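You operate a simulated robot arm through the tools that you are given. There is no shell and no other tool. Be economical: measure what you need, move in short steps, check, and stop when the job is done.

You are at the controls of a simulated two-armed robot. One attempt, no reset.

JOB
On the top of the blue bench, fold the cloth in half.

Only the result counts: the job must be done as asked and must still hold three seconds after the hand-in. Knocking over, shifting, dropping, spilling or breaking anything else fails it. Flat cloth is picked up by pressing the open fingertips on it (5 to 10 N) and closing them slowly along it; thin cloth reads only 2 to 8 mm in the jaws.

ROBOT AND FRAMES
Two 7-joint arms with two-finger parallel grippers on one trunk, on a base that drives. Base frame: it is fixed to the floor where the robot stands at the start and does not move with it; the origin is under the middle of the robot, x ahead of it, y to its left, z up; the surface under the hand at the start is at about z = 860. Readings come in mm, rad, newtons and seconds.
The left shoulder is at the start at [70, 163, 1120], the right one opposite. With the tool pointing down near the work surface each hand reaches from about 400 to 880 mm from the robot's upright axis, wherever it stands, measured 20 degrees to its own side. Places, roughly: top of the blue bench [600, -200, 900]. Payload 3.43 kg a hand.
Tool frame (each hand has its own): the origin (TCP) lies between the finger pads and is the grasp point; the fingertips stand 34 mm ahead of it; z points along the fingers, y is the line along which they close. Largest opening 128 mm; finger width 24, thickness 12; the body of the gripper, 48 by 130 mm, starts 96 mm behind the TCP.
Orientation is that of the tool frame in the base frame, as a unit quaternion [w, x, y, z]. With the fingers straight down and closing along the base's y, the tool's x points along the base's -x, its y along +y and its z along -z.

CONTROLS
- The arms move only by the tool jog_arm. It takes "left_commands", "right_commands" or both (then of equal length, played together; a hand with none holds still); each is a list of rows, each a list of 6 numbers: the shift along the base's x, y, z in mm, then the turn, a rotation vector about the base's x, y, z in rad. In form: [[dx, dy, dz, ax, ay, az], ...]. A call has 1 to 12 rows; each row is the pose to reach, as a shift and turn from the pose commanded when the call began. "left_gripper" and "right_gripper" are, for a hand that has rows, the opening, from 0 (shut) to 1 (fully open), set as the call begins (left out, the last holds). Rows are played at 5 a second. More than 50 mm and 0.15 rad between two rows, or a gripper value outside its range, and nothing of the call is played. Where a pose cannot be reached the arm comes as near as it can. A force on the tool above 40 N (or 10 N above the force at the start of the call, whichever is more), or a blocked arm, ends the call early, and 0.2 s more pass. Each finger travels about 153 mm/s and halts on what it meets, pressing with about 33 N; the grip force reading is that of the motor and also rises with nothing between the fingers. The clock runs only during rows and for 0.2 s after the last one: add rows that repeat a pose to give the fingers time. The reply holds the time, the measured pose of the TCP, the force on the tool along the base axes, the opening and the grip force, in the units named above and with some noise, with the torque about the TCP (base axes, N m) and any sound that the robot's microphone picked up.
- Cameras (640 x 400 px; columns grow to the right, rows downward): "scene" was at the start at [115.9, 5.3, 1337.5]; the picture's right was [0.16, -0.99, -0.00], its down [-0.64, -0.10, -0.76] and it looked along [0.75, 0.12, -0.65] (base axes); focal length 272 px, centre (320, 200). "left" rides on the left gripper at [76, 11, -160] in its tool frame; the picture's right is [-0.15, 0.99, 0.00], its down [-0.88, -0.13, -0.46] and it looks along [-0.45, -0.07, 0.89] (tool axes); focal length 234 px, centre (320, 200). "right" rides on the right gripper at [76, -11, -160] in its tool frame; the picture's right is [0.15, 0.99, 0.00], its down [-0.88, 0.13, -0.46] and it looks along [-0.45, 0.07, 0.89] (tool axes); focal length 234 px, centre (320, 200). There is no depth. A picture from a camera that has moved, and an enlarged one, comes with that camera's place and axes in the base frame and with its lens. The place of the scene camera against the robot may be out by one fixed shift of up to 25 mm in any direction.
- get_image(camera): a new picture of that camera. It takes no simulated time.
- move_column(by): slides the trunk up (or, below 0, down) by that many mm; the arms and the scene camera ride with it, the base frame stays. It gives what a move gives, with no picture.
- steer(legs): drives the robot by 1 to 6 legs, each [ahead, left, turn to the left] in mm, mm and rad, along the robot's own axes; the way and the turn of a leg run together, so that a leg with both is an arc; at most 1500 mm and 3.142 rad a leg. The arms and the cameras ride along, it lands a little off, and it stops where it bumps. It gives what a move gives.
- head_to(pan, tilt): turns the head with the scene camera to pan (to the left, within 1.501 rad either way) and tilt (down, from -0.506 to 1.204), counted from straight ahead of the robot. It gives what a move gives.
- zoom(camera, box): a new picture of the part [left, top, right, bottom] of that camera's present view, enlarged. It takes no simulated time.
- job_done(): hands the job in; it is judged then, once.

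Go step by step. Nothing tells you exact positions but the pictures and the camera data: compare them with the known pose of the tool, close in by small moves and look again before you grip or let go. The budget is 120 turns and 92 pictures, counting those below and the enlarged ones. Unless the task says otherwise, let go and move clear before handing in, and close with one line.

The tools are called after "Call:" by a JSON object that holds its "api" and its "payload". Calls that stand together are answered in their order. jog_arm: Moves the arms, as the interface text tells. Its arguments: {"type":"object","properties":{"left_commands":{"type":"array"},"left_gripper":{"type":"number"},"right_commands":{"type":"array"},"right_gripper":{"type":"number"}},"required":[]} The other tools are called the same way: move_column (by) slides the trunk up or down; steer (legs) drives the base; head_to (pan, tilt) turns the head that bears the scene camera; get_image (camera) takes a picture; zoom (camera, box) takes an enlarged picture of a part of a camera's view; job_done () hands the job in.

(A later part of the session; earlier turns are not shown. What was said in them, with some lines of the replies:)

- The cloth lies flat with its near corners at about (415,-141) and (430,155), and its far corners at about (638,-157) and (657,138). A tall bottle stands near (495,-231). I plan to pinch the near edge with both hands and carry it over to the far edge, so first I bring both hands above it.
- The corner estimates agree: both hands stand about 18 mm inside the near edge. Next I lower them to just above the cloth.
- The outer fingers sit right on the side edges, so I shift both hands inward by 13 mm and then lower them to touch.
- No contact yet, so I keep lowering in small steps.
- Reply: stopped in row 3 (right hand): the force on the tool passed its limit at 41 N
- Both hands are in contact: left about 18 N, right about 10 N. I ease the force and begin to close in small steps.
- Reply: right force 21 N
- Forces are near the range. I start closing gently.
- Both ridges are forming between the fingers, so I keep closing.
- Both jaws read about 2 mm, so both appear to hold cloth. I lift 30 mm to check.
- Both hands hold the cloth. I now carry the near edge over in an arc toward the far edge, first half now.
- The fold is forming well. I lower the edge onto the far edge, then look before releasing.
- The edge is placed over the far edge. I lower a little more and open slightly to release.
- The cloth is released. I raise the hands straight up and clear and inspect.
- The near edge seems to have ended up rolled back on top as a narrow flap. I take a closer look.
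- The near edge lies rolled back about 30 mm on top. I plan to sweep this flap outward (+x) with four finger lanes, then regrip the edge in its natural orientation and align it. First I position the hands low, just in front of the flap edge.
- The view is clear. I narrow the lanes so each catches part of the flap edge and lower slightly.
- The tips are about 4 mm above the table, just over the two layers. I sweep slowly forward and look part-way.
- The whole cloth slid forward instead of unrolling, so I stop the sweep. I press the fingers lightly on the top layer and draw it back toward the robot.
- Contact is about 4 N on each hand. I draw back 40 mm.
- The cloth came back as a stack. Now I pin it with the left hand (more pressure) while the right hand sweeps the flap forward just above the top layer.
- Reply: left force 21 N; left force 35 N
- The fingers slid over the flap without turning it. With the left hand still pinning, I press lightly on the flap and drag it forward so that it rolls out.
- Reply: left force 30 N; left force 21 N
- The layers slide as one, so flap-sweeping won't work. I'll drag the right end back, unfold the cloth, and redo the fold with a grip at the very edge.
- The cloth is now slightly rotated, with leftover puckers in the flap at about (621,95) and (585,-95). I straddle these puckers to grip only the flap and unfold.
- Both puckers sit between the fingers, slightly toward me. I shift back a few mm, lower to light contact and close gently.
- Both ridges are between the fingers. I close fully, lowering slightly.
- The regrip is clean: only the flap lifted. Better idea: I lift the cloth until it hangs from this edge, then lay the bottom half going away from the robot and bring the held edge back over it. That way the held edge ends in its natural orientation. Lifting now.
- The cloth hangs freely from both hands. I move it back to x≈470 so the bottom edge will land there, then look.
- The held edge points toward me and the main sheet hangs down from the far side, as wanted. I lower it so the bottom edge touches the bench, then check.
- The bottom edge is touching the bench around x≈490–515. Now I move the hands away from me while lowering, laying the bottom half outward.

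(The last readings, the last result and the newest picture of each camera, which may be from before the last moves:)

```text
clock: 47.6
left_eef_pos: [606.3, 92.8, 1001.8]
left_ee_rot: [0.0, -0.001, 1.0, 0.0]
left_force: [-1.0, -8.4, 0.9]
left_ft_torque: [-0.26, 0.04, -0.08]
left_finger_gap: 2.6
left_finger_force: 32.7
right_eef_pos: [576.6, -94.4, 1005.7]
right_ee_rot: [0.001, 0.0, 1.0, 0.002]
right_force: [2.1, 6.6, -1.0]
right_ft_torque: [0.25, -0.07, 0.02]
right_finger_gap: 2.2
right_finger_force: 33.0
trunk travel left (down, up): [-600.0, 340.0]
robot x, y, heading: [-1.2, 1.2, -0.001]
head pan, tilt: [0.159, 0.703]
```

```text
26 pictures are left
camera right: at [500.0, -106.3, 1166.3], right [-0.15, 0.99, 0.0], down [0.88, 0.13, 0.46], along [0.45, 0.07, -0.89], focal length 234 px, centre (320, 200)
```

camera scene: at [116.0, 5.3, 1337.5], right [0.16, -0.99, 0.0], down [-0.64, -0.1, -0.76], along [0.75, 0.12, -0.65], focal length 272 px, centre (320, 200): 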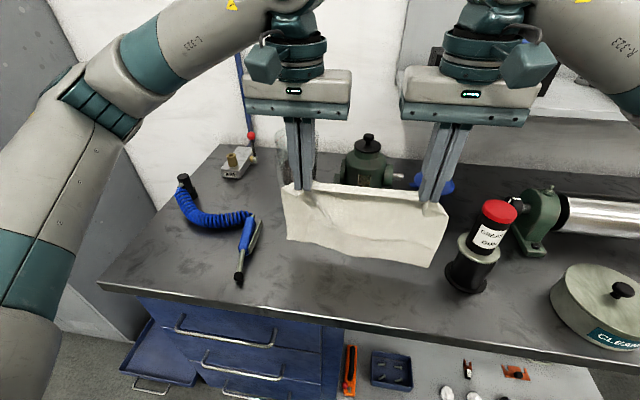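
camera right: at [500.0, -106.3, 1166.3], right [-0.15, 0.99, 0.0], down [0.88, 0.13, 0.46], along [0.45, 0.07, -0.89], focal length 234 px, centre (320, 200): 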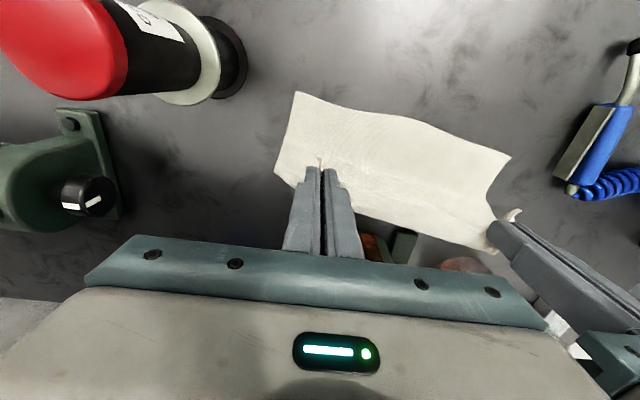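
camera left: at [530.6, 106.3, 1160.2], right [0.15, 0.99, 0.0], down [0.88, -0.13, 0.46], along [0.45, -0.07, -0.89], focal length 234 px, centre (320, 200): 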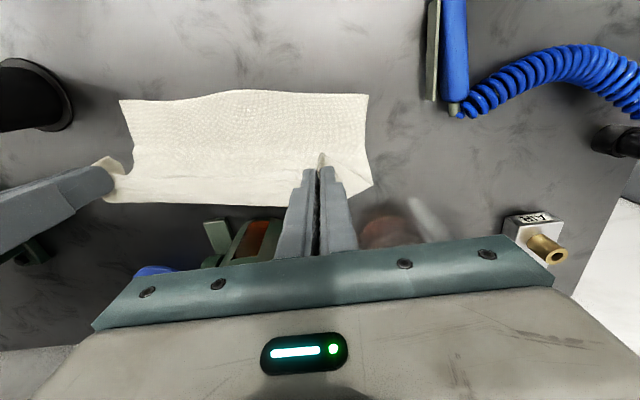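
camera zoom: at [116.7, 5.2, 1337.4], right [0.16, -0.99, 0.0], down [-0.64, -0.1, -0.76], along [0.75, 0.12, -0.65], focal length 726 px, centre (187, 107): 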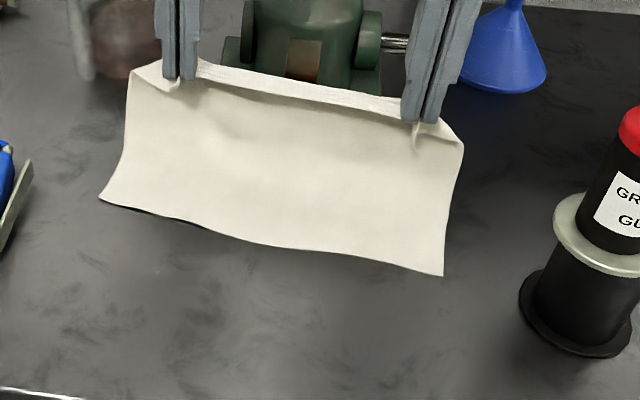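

The bottom half is now laid outward from an edge line at x≈553 (left) to 516 (right), with the sheet rising to the hands. I go a little further out, then bring the held edge back over, toward me and down.

Call:
{"api": "jog_arm", "payload": {"right_commands": [[10, 0, -2, 0, 0, 0], [20, 0, -4, 0, 0, 0], [30, 0, -7, 0, 0, 0], [22, 0, -12, 0, 0, 0], [9, 0, -18, 0, 0, 0], [-5, 0, -28, 0, 0, 0], [-20, 0, -41, 0, 0, 0], [-20, 0, -41, 0, 0, 0]], "left_commands": [[10, 0, -3, 0, 0, 0], [20, 0, -6, 0, 0, 0], [30, 0, -9, 0, 0, 0], [22, 0, -13, 0, 0, 0], [10, 0, -18, 0, 0, 0], [-3, 0, -27, 0, 0, 0], [-16, 0, -39, 0, 0, 0], [-16, 0, -39, 0, 0, 0]]}}

Call:
{"api": "zoom", "payload": {"camera": "scene", "box": [250, 140, 490, 290]}}

Call:
{"api": "get_image", "payload": {"camera": "left"}}

Call:
{"api": "get_image", "payload": {"camera": "right"}}

```text
clock: 49.4
left_eef_pos: [588.6, 95.5, 962.1]
left_ee_rot: [0.0, -0.001, 1.0, -0.001]
left_force: [-1.7, -8.8, -0.1]
left_ft_torque: [-0.28, 0.02, -0.11]
left_finger_gap: 2.4
left_finger_force: 33.6
right_eef_pos: [555.9, -95.1, 966.3]
right_ee_rot: [0.002, 0.0, 1.0, 0.0]
right_force: [1.9, 8.9, -0.2]
right_ft_torque: [0.32, -0.09, 0.04]
right_finger_gap: 2.0
right_finger_force: 33.1
trunk travel left (down, up): [-600.0, 340.0]
robot x, y, heading: [-2.9, 0.7, -0.0]
head pan, tilt: [0.159, 0.703]
```

```text
2.67 times, centred on (370, 215) of scene
camera zoom: at [116.1, 5.3, 1337.5], right [0.16, -0.99, 0.0], down [-0.64, -0.1, -0.76], along [0.75, 0.12, -0.65], focal length 726 px, centre (187, 160)
```

zoom: 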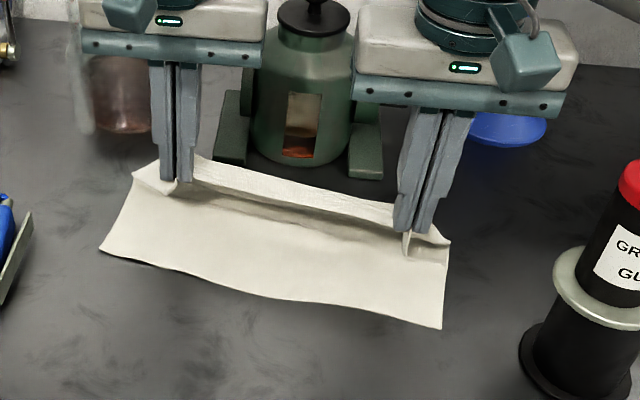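

```text
24 pictures are left
camera left: at [513.5, 106.4, 1121.3], right [0.15, 0.99, 0.0], down [0.88, -0.13, 0.46], along [0.45, -0.07, -0.89], focal length 234 px, centre (320, 200)
```

left: 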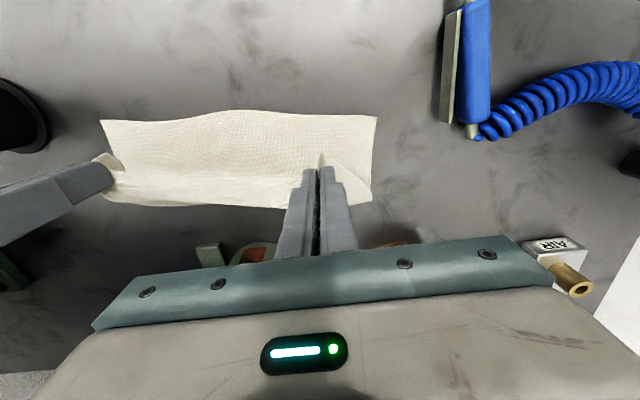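

```text
23 pictures are left
camera right: at [480.0, -106.8, 1125.6], right [-0.15, 0.99, 0.0], down [0.88, 0.13, 0.46], along [0.45, 0.07, -0.89], focal length 234 px, centre (320, 200)
```

right: 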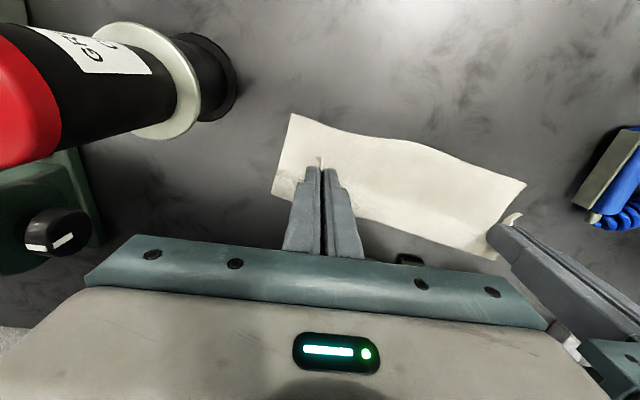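

The bottom edge has stayed put and the fold is rolling over properly. I complete the move down onto the bottom edge.

Call:
{"api": "jog_arm", "payload": {"right_commands": [[-6, 0, -7, 0, 0, 0], [-12, 0, -15, 0, 0, 0], [-17, 0, -23, 0, 0, 0], [-21, 0, -31, 0, 0, 0], [-24, 0, -39, 0, 0, 0], [-26, 0, -47, 0, 0, 0], [-28, 0, -54, 0, 0, 0], [-28, 0, -60, 0, 0, 0], [-28, 0, -60, 0, 0, 0]], "left_commands": [[-6, 0, -7, 0, 0, 0], [-11, 0, -14, 0, 0, 0], [-16, 0, -22, 0, 0, 0], [-20, 0, -30, 0, 0, 0], [-24, 0, -38, 0, 0, 0], [-26, 0, -46, 0, 0, 0], [-29, 0, -53, 0, 0, 0], [-29, 0, -58, 0, 0, 0], [-29, 0, -58, 0, 0, 0]]}}

Call:
{"api": "zoom", "payload": {"camera": "scene", "box": [250, 140, 490, 290]}}

Call:
{"api": "get_image", "payload": {"camera": "left"}}

Call:
{"api": "get_image", "payload": {"camera": "right"}}

```text
clock: 51.4
left_eef_pos: [560.4, 95.1, 905.2]
left_ee_rot: [0.0, 0.0, 1.0, -0.001]
left_force: [-2.2, -9.3, 0.3]
left_ft_torque: [-0.33, 0.02, -0.13]
left_finger_gap: 2.8
left_finger_force: 33.3
right_eef_pos: [527.5, -94.7, 906.4]
right_ee_rot: [0.002, 0.0, 1.0, 0.0]
right_force: [2.2, 9.4, -0.9]
right_ft_torque: [0.38, -0.06, -0.02]
right_finger_gap: 1.9
right_finger_force: 32.2
trunk travel left (down, up): [-600.0, 340.0]
robot x, y, heading: [0.7, -0.1, -0.002]
head pan, tilt: [0.159, 0.703]
```

```text
2.67 times, centred on (370, 215) of scene
camera zoom: at [115.7, 5.3, 1337.5], right [0.16, -0.99, 0.0], down [-0.64, -0.1, -0.76], along [0.75, 0.12, -0.65], focal length 726 px, centre (187, 160)
```

zoom: 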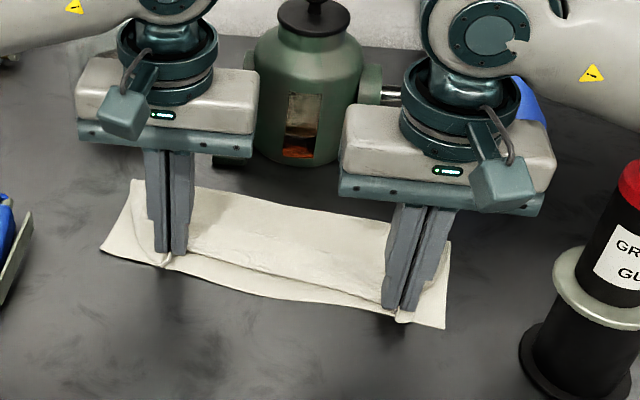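

```text
21 pictures are left
camera left: at [484.5, 106.9, 1063.2], right [0.15, 0.99, 0.0], down [0.88, -0.13, 0.46], along [0.45, -0.07, -0.89], focal length 234 px, centre (320, 200)
```

left: 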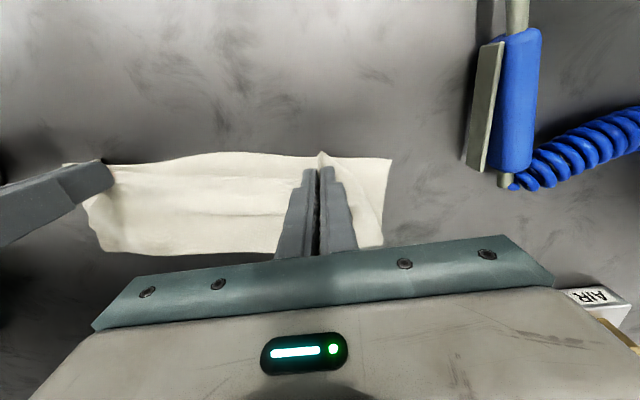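

```text
20 pictures are left
camera right: at [451.5, -106.7, 1066.2], right [-0.15, 0.99, 0.0], down [0.88, 0.13, 0.46], along [0.45, 0.07, -0.89], focal length 234 px, centre (320, 200)
```

right: 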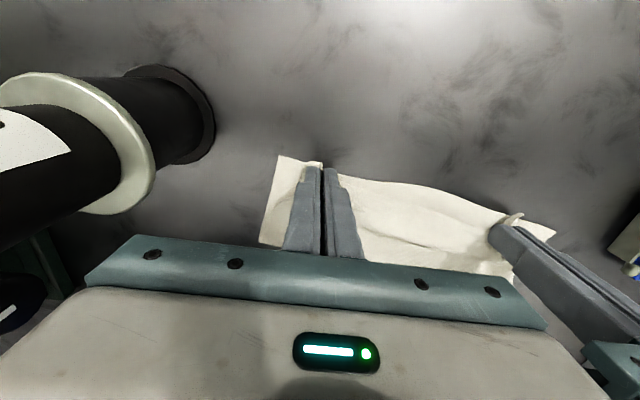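

The held edge now lies along the bottom edge in its natural orientation. I lower a little and open slowly to spread the pinched material flat.

Call:
{"api": "jog_arm", "payload": {"right_commands": [[0, 0, -4, 0, 0, 0], [0, 0, -6, 0, 0, 0], [0, 0, -6, 0, 0, 0]], "left_commands": [[0, 0, -4, 0, 0, 0], [0, 0, -6, 0, 0, 0], [0, 0, -6, 0, 0, 0]]}}

Call:
{"api": "jog_arm", "payload": {"right_commands": [[0, 0, 0, 0, 0, 0], [0, 0, 0, 0, 0, 0], [0, 0, 0, 0, 0, 0]], "left_commands": [[0, 0, 0, 0, 0, 0], [0, 0, 0, 0, 0, 0], [0, 0, 0, 0, 0, 0]], "right_gripper": 0.2, "left_gripper": 0.2}}

Call:
{"api": "jog_arm", "payload": {"right_commands": [[0, 0, 10, 0, 0, 0], [0, 0, 30, 0, 0, 0], [0, 0, 70, 0, 0, 0], [0, 0, 110, 0, 0, 0], [0, 0, 150, 0, 0, 0], [0, 0, 150, 0, 0, 0]], "left_commands": [[0, 0, 10, 0, 0, 0], [0, 0, 30, 0, 0, 0], [0, 0, 70, 0, 0, 0], [0, 0, 110, 0, 0, 0], [0, 0, 150, 0, 0, 0], [0, 0, 150, 0, 0, 0]]}}

Call:
{"api": "zoom", "payload": {"camera": "scene", "box": [260, 160, 450, 280]}}

Call:
{"api": "get_image", "payload": {"camera": "left"}}

Call:
{"api": "get_image", "payload": {"camera": "right"}}

```text
clock: 52.2
left_eef_pos: [560.9, 94.4, 897.5]
left_ee_rot: [0.0, 0.0, 1.0, -0.001]
left_force: [-2.3, -8.1, 0.5]
left_ft_torque: [-0.29, 0.05, -0.07]
left_finger_gap: 2.3
left_finger_force: 33.6
right_eef_pos: [528.2, -94.6, 900.3]
right_ee_rot: [0.002, -0.001, 1.0, 0.001]
right_force: [2.2, 8.9, -0.9]
right_ft_torque: [0.32, -0.05, 0.07]
right_finger_gap: 1.8
right_finger_force: 33.6
trunk travel left (down, up): [-600.0, 340.0]
robot x, y, heading: [3.4, -3.4, -0.004]
head pan, tilt: [0.159, 0.703]
```

```text
clock: 53.0
left_eef_pos: [560.8, 95.7, 898.7]
left_ee_rot: [0.0, -0.001, 1.0, 0.0]
left_force: [-0.4, -0.8, 0.2]
left_ft_torque: [0.03, 0.0, -0.01]
left_finger_gap: 25.6
left_finger_force: 0.0
right_eef_pos: [526.8, -94.9, 900.3]
right_ee_rot: [0.002, 0.0, 1.0, 0.001]
right_force: [0.1, 0.3, 0.2]
right_ft_torque: [0.02, 0.0, 0.02]
right_finger_gap: 25.3
right_finger_force: 0.0
trunk travel left (down, up): [-600.0, 340.0]
robot x, y, heading: [-0.7, 2.5, -0.006]
head pan, tilt: [0.159, 0.703]
```

```text
clock: 54.4
left_eef_pos: [561.3, 94.5, 1048.5]
left_ee_rot: [0.0, 0.0, 1.0, -0.002]
left_force: [-0.7, 0.2, 0.3]
left_ft_torque: [0.0, -0.03, -0.03]
left_finger_gap: 25.7
left_finger_force: 0.1
right_eef_pos: [528.2, -96.5, 1050.9]
right_ee_rot: [0.002, 0.0, 1.0, 0.001]
right_force: [-0.4, 0.0, 0.3]
right_ft_torque: [0.05, 0.03, 0.0]
right_finger_gap: 25.3
right_finger_force: 0.0
trunk travel left (down, up): [-600.0, 340.0]
robot x, y, heading: [0.8, -0.6, -0.0]
head pan, tilt: [0.159, 0.703]
```

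```text
3.33 times, centred on (355, 220) of scene
camera zoom: at [116.7, 5.2, 1337.4], right [0.16, -0.99, 0.0], down [-0.64, -0.1, -0.76], along [0.75, 0.12, -0.65], focal length 908 px, centre (203, 133)
```

zoom: 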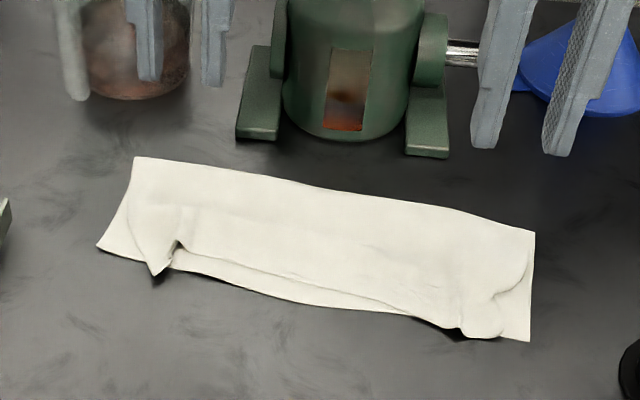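

```text
18 pictures are left
camera left: at [484.8, 106.1, 1207.1], right [0.15, 0.99, 0.0], down [0.88, -0.13, 0.46], along [0.45, -0.07, -0.89], focal length 234 px, centre (320, 200)
```

left: 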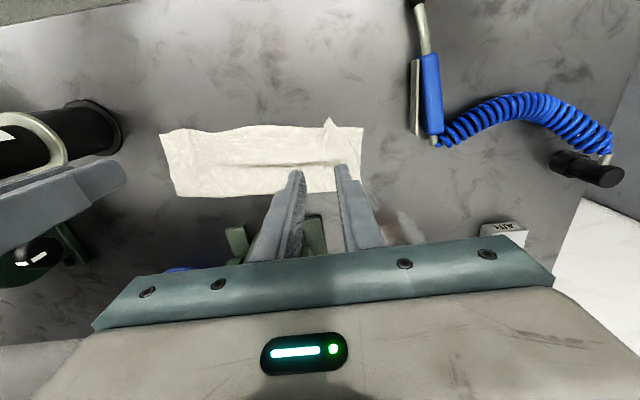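

```text
17 pictures are left
camera right: at [451.5, -107.2, 1210.0], right [-0.15, 0.99, 0.0], down [0.88, 0.13, 0.46], along [0.45, 0.07, -0.89], focal length 234 px, centre (320, 200)
```

right: 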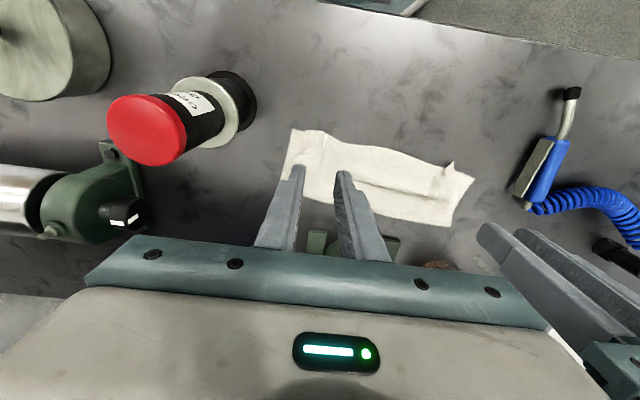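

The fold is good, but both top corners are still gathered inward by the pinch. I press lightly at the same spots and open the fingers to spread the gathers.

Call:
{"api": "jog_arm", "payload": {"right_commands": [[0, 0, -45, 0, 0, 0], [0, 0, -90, 0, 0, 0], [0, 0, -130, 0, 0, 0], [0, 0, -148, 0, 0, 0], [0, 0, -152, 0, 0, 0], [0, 0, -152, 0, 0, 0]], "left_commands": [[0, 0, -45, 0, 0, 0], [0, 0, -90, 0, 0, 0], [0, 0, -130, 0, 0, 0], [0, 0, -148, 0, 0, 0], [0, 0, -151, 0, 0, 0], [0, 0, -151, 0, 0, 0]]}}

```text
clock: 55.8
left_eef_pos: [560.1, 95.2, 896.8]
left_ee_rot: [-0.001, 0.001, 1.0, -0.001]
left_force: [0.8, -0.5, 1.5]
left_ft_torque: [-0.01, -0.01, 0.01]
left_finger_gap: 25.6
left_finger_force: 0.0
right_eef_pos: [527.8, -95.9, 898.7]
right_ee_rot: [0.002, 0.0, 1.0, 0.001]
right_force: [-0.4, -0.6, 0.2]
right_ft_torque: [0.03, -0.01, 0.0]
right_finger_gap: 25.7
right_finger_force: 0.0
trunk travel left (down, up): [-600.0, 340.0]
robot x, y, heading: [-0.0, 1.4, -0.002]
head pan, tilt: [0.159, 0.703]
```

Call:
{"api": "jog_arm", "payload": {"right_commands": [[0, 0, -1.5, 0, 0, 0], [0, 0, -2, 0, 0, 0], [0, 0, -2, 0, 0, 0]], "left_commands": [[0, 0, -0.5, 0, 0, 0], [0, 0, -0.7, 0, 0, 0], [0, 0, -0.7, 0, 0, 0]]}}

```text
clock: 56.6
left_eef_pos: [561.4, 94.0, 897.0]
left_ee_rot: [0.001, 0.0, 1.0, 0.0]
left_force: [0.5, 0.2, 2.4]
left_ft_torque: [0.01, 0.0, 0.0]
left_finger_gap: 25.6
left_finger_force: 0.0
right_eef_pos: [529.0, -95.8, 896.8]
right_ee_rot: [0.003, -0.001, 1.0, 0.0]
right_force: [0.0, -0.7, 1.9]
right_ft_torque: [0.0, -0.03, -0.01]
right_finger_gap: 25.6
right_finger_force: 0.0
trunk travel left (down, up): [-600.0, 340.0]
robot x, y, heading: [2.2, 0.3, 0.001]
head pan, tilt: [0.159, 0.703]
```

Light contact on both. I press a touch more and open step by step.

Call:
{"api": "jog_arm", "payload": {"right_commands": [[0, 0, -0.5, 0, 0, 0], [0, 0, -0.5, 0, 0, 0]], "left_commands": [[0, 0, -0.4, 0, 0, 0], [0, 0, -0.4, 0, 0, 0]], "right_gripper": 0.3, "left_gripper": 0.3}}

Call:
{"api": "jog_arm", "payload": {"right_commands": [[0, 0, 0, 0, 0, 0], [0, 0, 0, 0, 0, 0]], "left_commands": [[0, 0, 0, 0, 0, 0], [0, 0, 0, 0, 0, 0]], "right_gripper": 0.4, "left_gripper": 0.4}}

Call:
{"api": "jog_arm", "payload": {"right_commands": [[0, 0, 0, 0, 0, 0], [0, 0, 0, 0, 0, 0]], "left_commands": [[0, 0, 0, 0, 0, 0], [0, 0, 0, 0, 0, 0]], "right_gripper": 0.5, "left_gripper": 0.5}}

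Call:
{"api": "zoom", "payload": {"camera": "scene", "box": [260, 160, 450, 280]}}

```text
clock: 57.2
left_eef_pos: [559.8, 94.2, 895.9]
left_ee_rot: [0.001, 0.0, 1.0, -0.001]
left_force: [0.3, -0.9, 2.3]
left_ft_torque: [0.04, 0.0, 0.03]
left_finger_gap: 37.7
left_finger_force: 0.2
right_eef_pos: [527.7, -95.8, 896.5]
right_ee_rot: [0.003, 0.0, 1.0, 0.002]
right_force: [0.2, 1.3, 5.2]
right_ft_torque: [0.01, -0.02, 0.01]
right_finger_gap: 37.8
right_finger_force: 0.0
trunk travel left (down, up): [-600.0, 340.0]
robot x, y, heading: [1.2, -0.7, -0.003]
head pan, tilt: [0.159, 0.703]
```

```text
clock: 57.8
left_eef_pos: [558.9, 95.5, 896.0]
left_ee_rot: [0.001, -0.001, 1.0, -0.001]
left_force: [0.4, -1.1, 3.1]
left_ft_torque: [0.04, 0.01, -0.02]
left_finger_gap: 50.5
left_finger_force: 0.0
right_eef_pos: [526.7, -95.6, 896.5]
right_ee_rot: [0.002, 0.0, 1.0, 0.001]
right_force: [-0.7, -0.2, 5.0]
right_ft_torque: [0.0, -0.04, -0.02]
right_finger_gap: 49.9
right_finger_force: 0.2
trunk travel left (down, up): [-600.0, 340.0]
robot x, y, heading: [-0.5, 0.3, -0.003]
head pan, tilt: [0.159, 0.703]
```

```text
clock: 58.4
left_eef_pos: [559.7, 95.3, 897.1]
left_ee_rot: [0.001, 0.0, 1.0, 0.0]
left_force: [-0.8, 0.1, 3.8]
left_ft_torque: [0.06, 0.02, 0.0]
left_finger_gap: 63.4
left_finger_force: 0.0
right_eef_pos: [526.4, -95.5, 895.9]
right_ee_rot: [0.003, 0.0, 1.0, 0.0]
right_force: [-0.1, -0.4, 4.3]
right_ft_torque: [0.15, -0.03, 0.0]
right_finger_gap: 63.9
right_finger_force: 0.0
trunk travel left (down, up): [-600.0, 340.0]
robot x, y, heading: [-1.2, 1.4, 0.0]
head pan, tilt: [0.159, 0.703]
```

```text
3.33 times, centred on (355, 220) of scene
camera zoom: at [115.1, 5.1, 1337.6], right [0.16, -0.99, 0.0], down [-0.64, -0.1, -0.76], along [0.75, 0.12, -0.65], focal length 908 px, centre (203, 133)
```

zoom: 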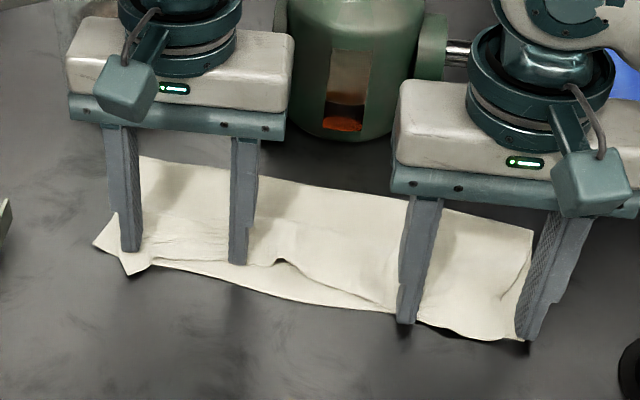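

The gathers have spread and the corners moved outward. I lift clear and inspect.

Call:
{"api": "jog_arm", "payload": {"right_commands": [[0, 0, 10, 0, 0, 0], [0, 0, 40, 0, 0, 0], [0, 0, 80, 0, 0, 0], [0, 0, 120, 0, 0, 0], [0, 0, 160, 0, 0, 0]], "left_commands": [[0, 0, 10, 0, 0, 0], [0, 0, 40, 0, 0, 0], [0, 0, 80, 0, 0, 0], [0, 0, 120, 0, 0, 0], [0, 0, 160, 0, 0, 0]]}}

Call:
{"api": "zoom", "payload": {"camera": "scene", "box": [260, 160, 450, 280]}}

Call:
{"api": "zoom", "payload": {"camera": "left", "box": [140, 90, 400, 250]}}

Call:
{"api": "zoom", "payload": {"camera": "right", "box": [240, 90, 500, 250]}}

```text
clock: 59.6
left_eef_pos: [559.9, 93.4, 1057.2]
left_ee_rot: [0.001, 0.0, 1.0, 0.0]
left_force: [-0.3, 0.2, 0.5]
left_ft_torque: [0.0, -0.02, -0.01]
left_finger_gap: 64.1
left_finger_force: 0.0
right_eef_pos: [527.9, -96.2, 1056.4]
right_ee_rot: [0.003, 0.001, 1.0, 0.001]
right_force: [-0.2, 0.2, 0.2]
right_ft_torque: [-0.02, -0.01, 0.02]
right_finger_gap: 63.8
right_finger_force: 0.0
trunk travel left (down, up): [-600.0, 340.0]
robot x, y, heading: [-2.7, -0.2, -0.003]
head pan, tilt: [0.159, 0.703]
```

```text
3.33 times, centred on (355, 220) of scene
camera zoom: at [114.5, 5.2, 1337.5], right [0.16, -0.99, 0.0], down [-0.64, -0.1, -0.76], along [0.75, 0.12, -0.65], focal length 908 px, centre (203, 133)
```

zoom: 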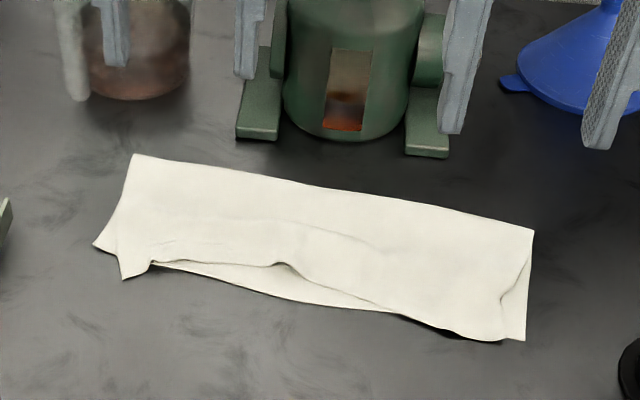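

```text
2.46 times, centred on (270, 170) of left
camera zoom: at [483.5, 106.3, 1216.0], right [0.15, 0.99, 0.0], down [0.88, -0.13, 0.46], along [0.45, -0.07, -0.89], focal length 576 px, centre (443, 274)
```

zoom: 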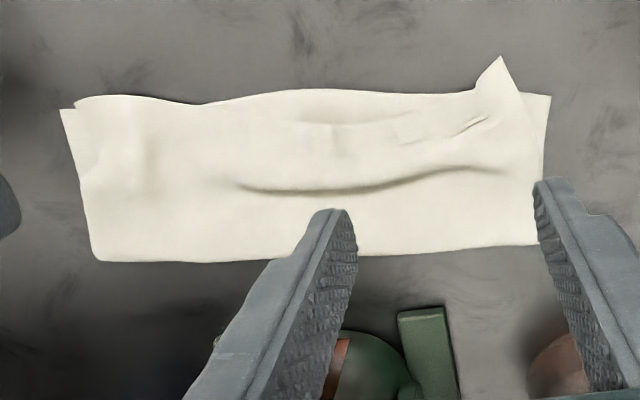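

```text
2.46 times, centred on (370, 170) of right
camera zoom: at [451.1, -107.4, 1216.9], right [-0.15, 0.99, 0.0], down [0.88, 0.13, 0.46], along [0.45, 0.07, -0.89], focal length 576 px, centre (197, 274)
```

zoom: 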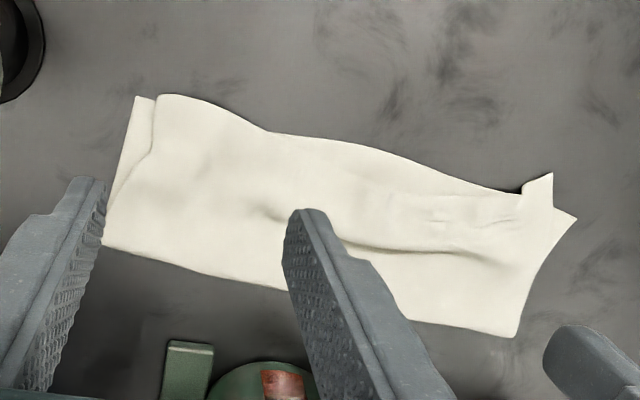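

Right corners match well. The left top corner is about 25 mm in and 25 mm toward me from the bottom corner. I'll pin the stack in the middle with the right hand and slide that corner outward with the closed left fingertips.

Call:
{"api": "jog_arm", "payload": {"right_commands": [[25, 33, -40, 0, 0, 0], [50, 66, -80, 0, 0, 0], [50, 66, -120, 0, 0, 0], [50, 66, -150, 0, 0, 0], [50, 66, -157, 0, 0, 0], [50, 66, -157, 0, 0, 0]], "left_commands": [[-6, 12, -40, 0, 0, 0], [-12, 24, -80, 0, 0, 0], [-12, 24, -120, 0, 0, 0], [-12, 24, -150, 0, 0, 0], [-12, 24, -155, 0, 0, 0], [-12, 24, -155, 0, 0, 0]], "left_gripper": 0.0}}

Call:
{"api": "jog_arm", "payload": {"right_commands": [[0, 0, -2, 0, 0, 0], [0, 0, -3.5, 0, 0, 0], [0, 0, -3.5, 0, 0, 0]], "left_commands": [[0, 0, -2, 0, 0, 0], [0, 0, -3.5, 0, 0, 0], [0, 0, -3.5, 0, 0, 0]]}}

Call:
{"api": "zoom", "payload": {"camera": "scene", "box": [260, 160, 450, 280]}}

```text
refused: row 1 steps farther than a row can; nothing moved
```

```text
clock: 60.4
left_eef_pos: [562.1, 94.2, 1052.7]
left_ee_rot: [0.0, 0.0, 1.0, 0.001]
left_force: [-0.2, -0.1, 0.8]
left_ft_torque: [0.02, -0.02, 0.01]
left_finger_gap: 63.9
left_finger_force: 0.0
right_eef_pos: [528.9, -95.0, 1053.5]
right_ee_rot: [0.001, 0.0, 1.0, 0.001]
right_force: [-0.3, 0.6, 0.4]
right_ft_torque: [-0.03, 0.03, -0.01]
right_finger_gap: 63.9
right_finger_force: 0.0
trunk travel left (down, up): [-600.0, 340.0]
robot x, y, heading: [4.0, -2.5, -0.001]
head pan, tilt: [0.159, 0.703]
```

```text
3.33 times, centred on (355, 220) of scene
camera zoom: at [116.0, 5.3, 1337.5], right [0.16, -0.99, 0.0], down [-0.64, -0.1, -0.76], along [0.75, 0.12, -0.65], focal length 908 px, centre (203, 133)
```

zoom: 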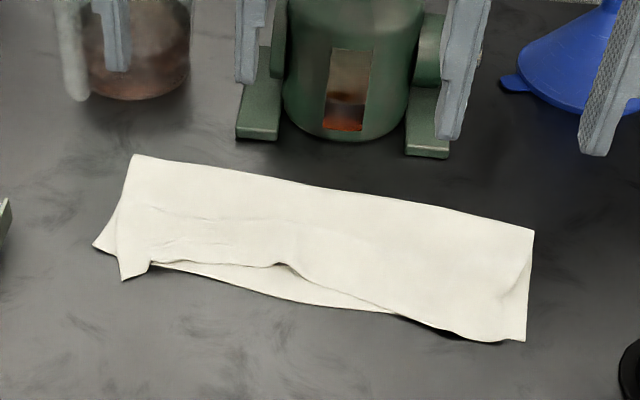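

The first call was refused because a step was too large, so both hands are still high. I repeat the approach with smaller steps.

Call:
{"api": "jog_arm", "payload": {"right_commands": [[17, 22, -20, 0, 0, 0], [34, 44, -40, 0, 0, 0], [50, 66, -60, 0, 0, 0], [50, 66, -100, 0, 0, 0], [50, 66, -135, 0, 0, 0], [50, 66, -150, 0, 0, 0], [50, 66, -155, 0, 0, 0], [50, 66, -155, 0, 0, 0]], "left_commands": [[-4, 8, -20, 0, 0, 0], [-8, 16, -40, 0, 0, 0], [-12, 24, -60, 0, 0, 0], [-12, 24, -100, 0, 0, 0], [-12, 24, -135, 0, 0, 0], [-12, 24, -150, 0, 0, 0], [-12, 24, -154, 0, 0, 0], [-12, 24, -154, 0, 0, 0]], "left_gripper": 0.0}}

```text
clock: 62.2
left_eef_pos: [548.8, 118.8, 899.0]
left_ee_rot: [0.0, 0.0, 1.0, 0.001]
left_force: [0.4, -0.1, 0.6]
left_ft_torque: [0.0, 0.0, 0.02]
left_finger_gap: 0.2
left_finger_force: 32.2
right_eef_pos: [577.5, -29.4, 898.4]
right_ee_rot: [0.002, 0.0, 1.0, 0.0]
right_force: [-0.6, 0.5, 0.9]
right_ft_torque: [-0.02, 0.0, -0.01]
right_finger_gap: 64.1
right_finger_force: 0.0
trunk travel left (down, up): [-600.0, 340.0]
robot x, y, heading: [3.0, -1.6, 0.001]
head pan, tilt: [0.159, 0.703]
```

Call:
{"api": "jog_arm", "payload": {"right_commands": [[0, 0, -2, 0, 0, 0], [0, 0, -3.5, 0, 0, 0], [0, 0, -3.5, 0, 0, 0]], "left_commands": [[0, 0, -1.5, 0, 0, 0], [0, 0, -2.5, 0, 0, 0], [0, 0, -2.5, 0, 0, 0]]}}

```text
clock: 63.0
left_eef_pos: [547.1, 118.2, 898.1]
left_ee_rot: [0.0, 0.0, 1.0, 0.0]
left_force: [0.2, 0.1, -0.2]
left_ft_torque: [-0.01, 0.03, -0.01]
left_finger_gap: 0.0
left_finger_force: 32.9
right_eef_pos: [577.2, -29.1, 896.2]
right_ee_rot: [0.003, 0.001, 1.0, 0.002]
right_force: [1.9, -1.2, 18.2]
right_ft_torque: [0.4, -0.16, -0.08]
right_finger_gap: 63.8
right_finger_force: 0.1
trunk travel left (down, up): [-600.0, 340.0]
robot x, y, heading: [-0.9, 1.5, -0.001]
head pan, tilt: [0.159, 0.703]
```

The right hand pins with about 18 N. I lower the left a little more until it touches.

Call:
{"api": "jog_arm", "payload": {"left_commands": [[0, 0, -1, 0, 0, 0], [0, 0, -1.5, 0, 0, 0], [0, 0, -1.5, 0, 0, 0]]}}

```text
clock: 63.8
left_eef_pos: [547.1, 117.0, 896.0]
left_ee_rot: [0.002, 0.0, 1.0, -0.001]
left_force: [0.2, 0.9, 2.7]
left_ft_torque: [0.04, -0.01, 0.05]
left_finger_gap: 0.0
left_finger_force: 32.8
right_eef_pos: [576.3, -28.2, 896.0]
right_ee_rot: [0.004, 0.0, 1.0, 0.0]
right_force: [3.5, -0.6, 26.9]
right_ft_torque: [0.59, -0.32, -0.12]
right_finger_gap: 64.1
right_finger_force: 0.0
trunk travel left (down, up): [-600.0, 340.0]
robot x, y, heading: [-0.0, 3.4, -0.001]
head pan, tilt: [0.159, 0.703]
```

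The left hand is in light contact. I slide the corner outward and away from me.

Call:
{"api": "jog_arm", "payload": {"left_commands": [[4, 4, -0.2, 0, 0, 0], [8, 8, -0.2, 0, 0, 0], [12, 12, -0.2, 0, 0, 0], [16, 16, -0.2, 0, 0, 0], [20, 20, -0.2, 0, 0, 0], [23, 24, -0.2, 0, 0, 0], [23, 24, 5, 0, 0, 0], [23, 24, 30, 0, 0, 0]]}}

Call:
{"api": "zoom", "payload": {"camera": "scene", "box": [260, 160, 450, 280]}}

```text
clock: 65.6
left_eef_pos: [569.7, 143.5, 926.9]
left_ee_rot: [0.001, 0.0, 1.0, 0.0]
left_force: [0.7, 0.6, 0.3]
left_ft_torque: [0.02, 0.01, 0.02]
left_finger_gap: 0.0
left_finger_force: 33.4
right_eef_pos: [576.4, -28.4, 896.1]
right_ee_rot: [0.004, 0.001, 1.0, 0.002]
right_force: [2.7, -0.5, 34.0]
right_ft_torque: [0.72, -0.27, -0.09]
right_finger_gap: 63.7
right_finger_force: 0.0
trunk travel left (down, up): [-600.0, 340.0]
robot x, y, heading: [3.1, -2.8, 0.001]
head pan, tilt: [0.159, 0.703]
```

```text
3.33 times, centred on (355, 220) of scene
camera zoom: at [112.8, 5.3, 1337.8], right [0.16, -0.99, 0.0], down [-0.64, -0.1, -0.76], along [0.75, 0.12, -0.65], focal length 908 px, centre (203, 133)
```

zoom: 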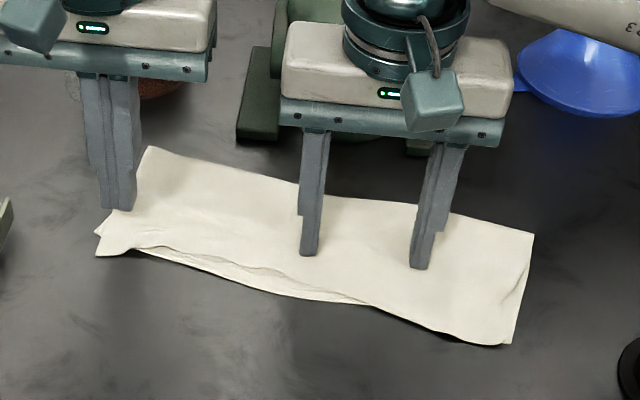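

The left corner now nearly matches the bottom one. I lift both hands clear and take a final look.

Call:
{"api": "jog_arm", "payload": {"right_commands": [[0, 0, 10, 0, 0, 0], [0, 0, 45, 0, 0, 0], [0, 0, 90, 0, 0, 0], [0, 0, 135, 0, 0, 0], [0, -30, 165, 0, 0, 0], [0, -60, 180, 0, 0, 0]], "left_commands": [[0, 0, 20, 0, 0, 0], [0, 0, 60, 0, 0, 0], [0, 0, 100, 0, 0, 0], [0, 0, 140, 0, 0, 0], [0, 0, 150, 0, 0, 0], [0, 0, 150, 0, 0, 0]]}}

Call:
{"api": "zoom", "payload": {"camera": "scene", "box": [260, 160, 450, 280]}}

Call:
{"api": "get_image", "payload": {"camera": "left"}}

Call:
{"api": "get_image", "payload": {"camera": "scene"}}

```text
clock: 67.0
left_eef_pos: [570.8, 141.5, 1075.3]
left_ee_rot: [0.0, 0.0, 1.0, 0.0]
left_force: [0.0, -0.2, 0.1]
left_ft_torque: [0.04, 0.01, -0.02]
left_finger_gap: 0.0
left_finger_force: 33.3
right_eef_pos: [577.7, -92.2, 1073.8]
right_ee_rot: [0.002, 0.0, 1.0, 0.002]
right_force: [-0.2, -0.3, -0.7]
right_ft_torque: [0.03, 0.01, 0.01]
right_finger_gap: 63.8
right_finger_force: 0.1
trunk travel left (down, up): [-600.0, 340.0]
robot x, y, heading: [0.4, -0.6, -0.004]
head pan, tilt: [0.159, 0.703]
```

```text
3.33 times, centred on (355, 220) of scene
camera zoom: at [115.8, 4.5, 1337.5], right [0.16, -0.99, 0.0], down [-0.64, -0.1, -0.76], along [0.75, 0.12, -0.65], focal length 908 px, centre (203, 133)
```

zoom: 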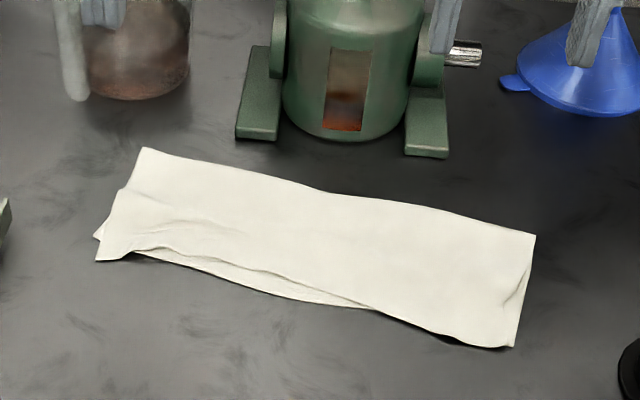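

```text
9 pictures are left
camera left: at [495.7, 153.5, 1234.4], right [0.15, 0.99, 0.0], down [0.88, -0.13, 0.46], along [0.45, -0.07, -0.89], focal length 234 px, centre (320, 200)
```

left: 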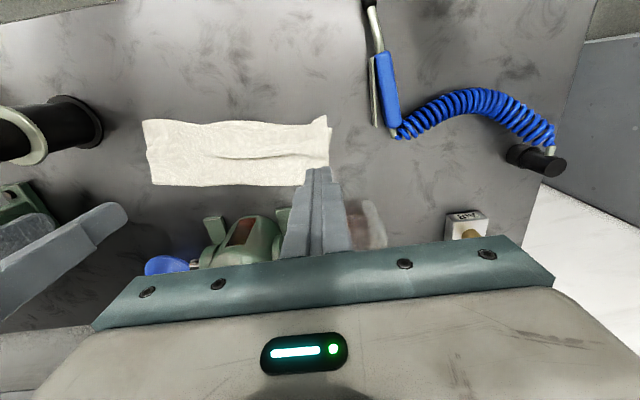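

```text
8 pictures are left
camera scene: at [115.8, 4.5, 1337.5], right [0.16, -0.99, 0.0], down [-0.64, -0.1, -0.76], along [0.75, 0.12, -0.65], focal length 272 px, centre (320, 200)
```

scene: 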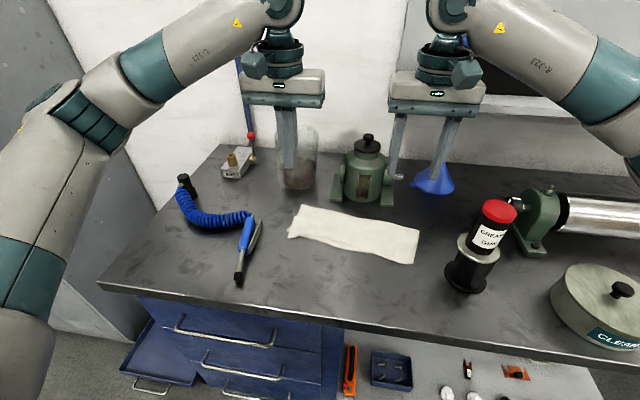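

The cloth lies folded in half on the bench with its edges and corners closely matched, nothing else has moved, and both hands are clear. I hand the job in.

Call:
{"api": "job_done", "payload": {}}

```text
The job is handed in.
```

The cloth is folded in half on the blue bench, with edges and corners within roughly 15 mm by my estimate from the pictures. A slight ripple is left in the top layer. The cloth sits a little turned from where it started. Nothing else appears to have moved, and both hands are clear.
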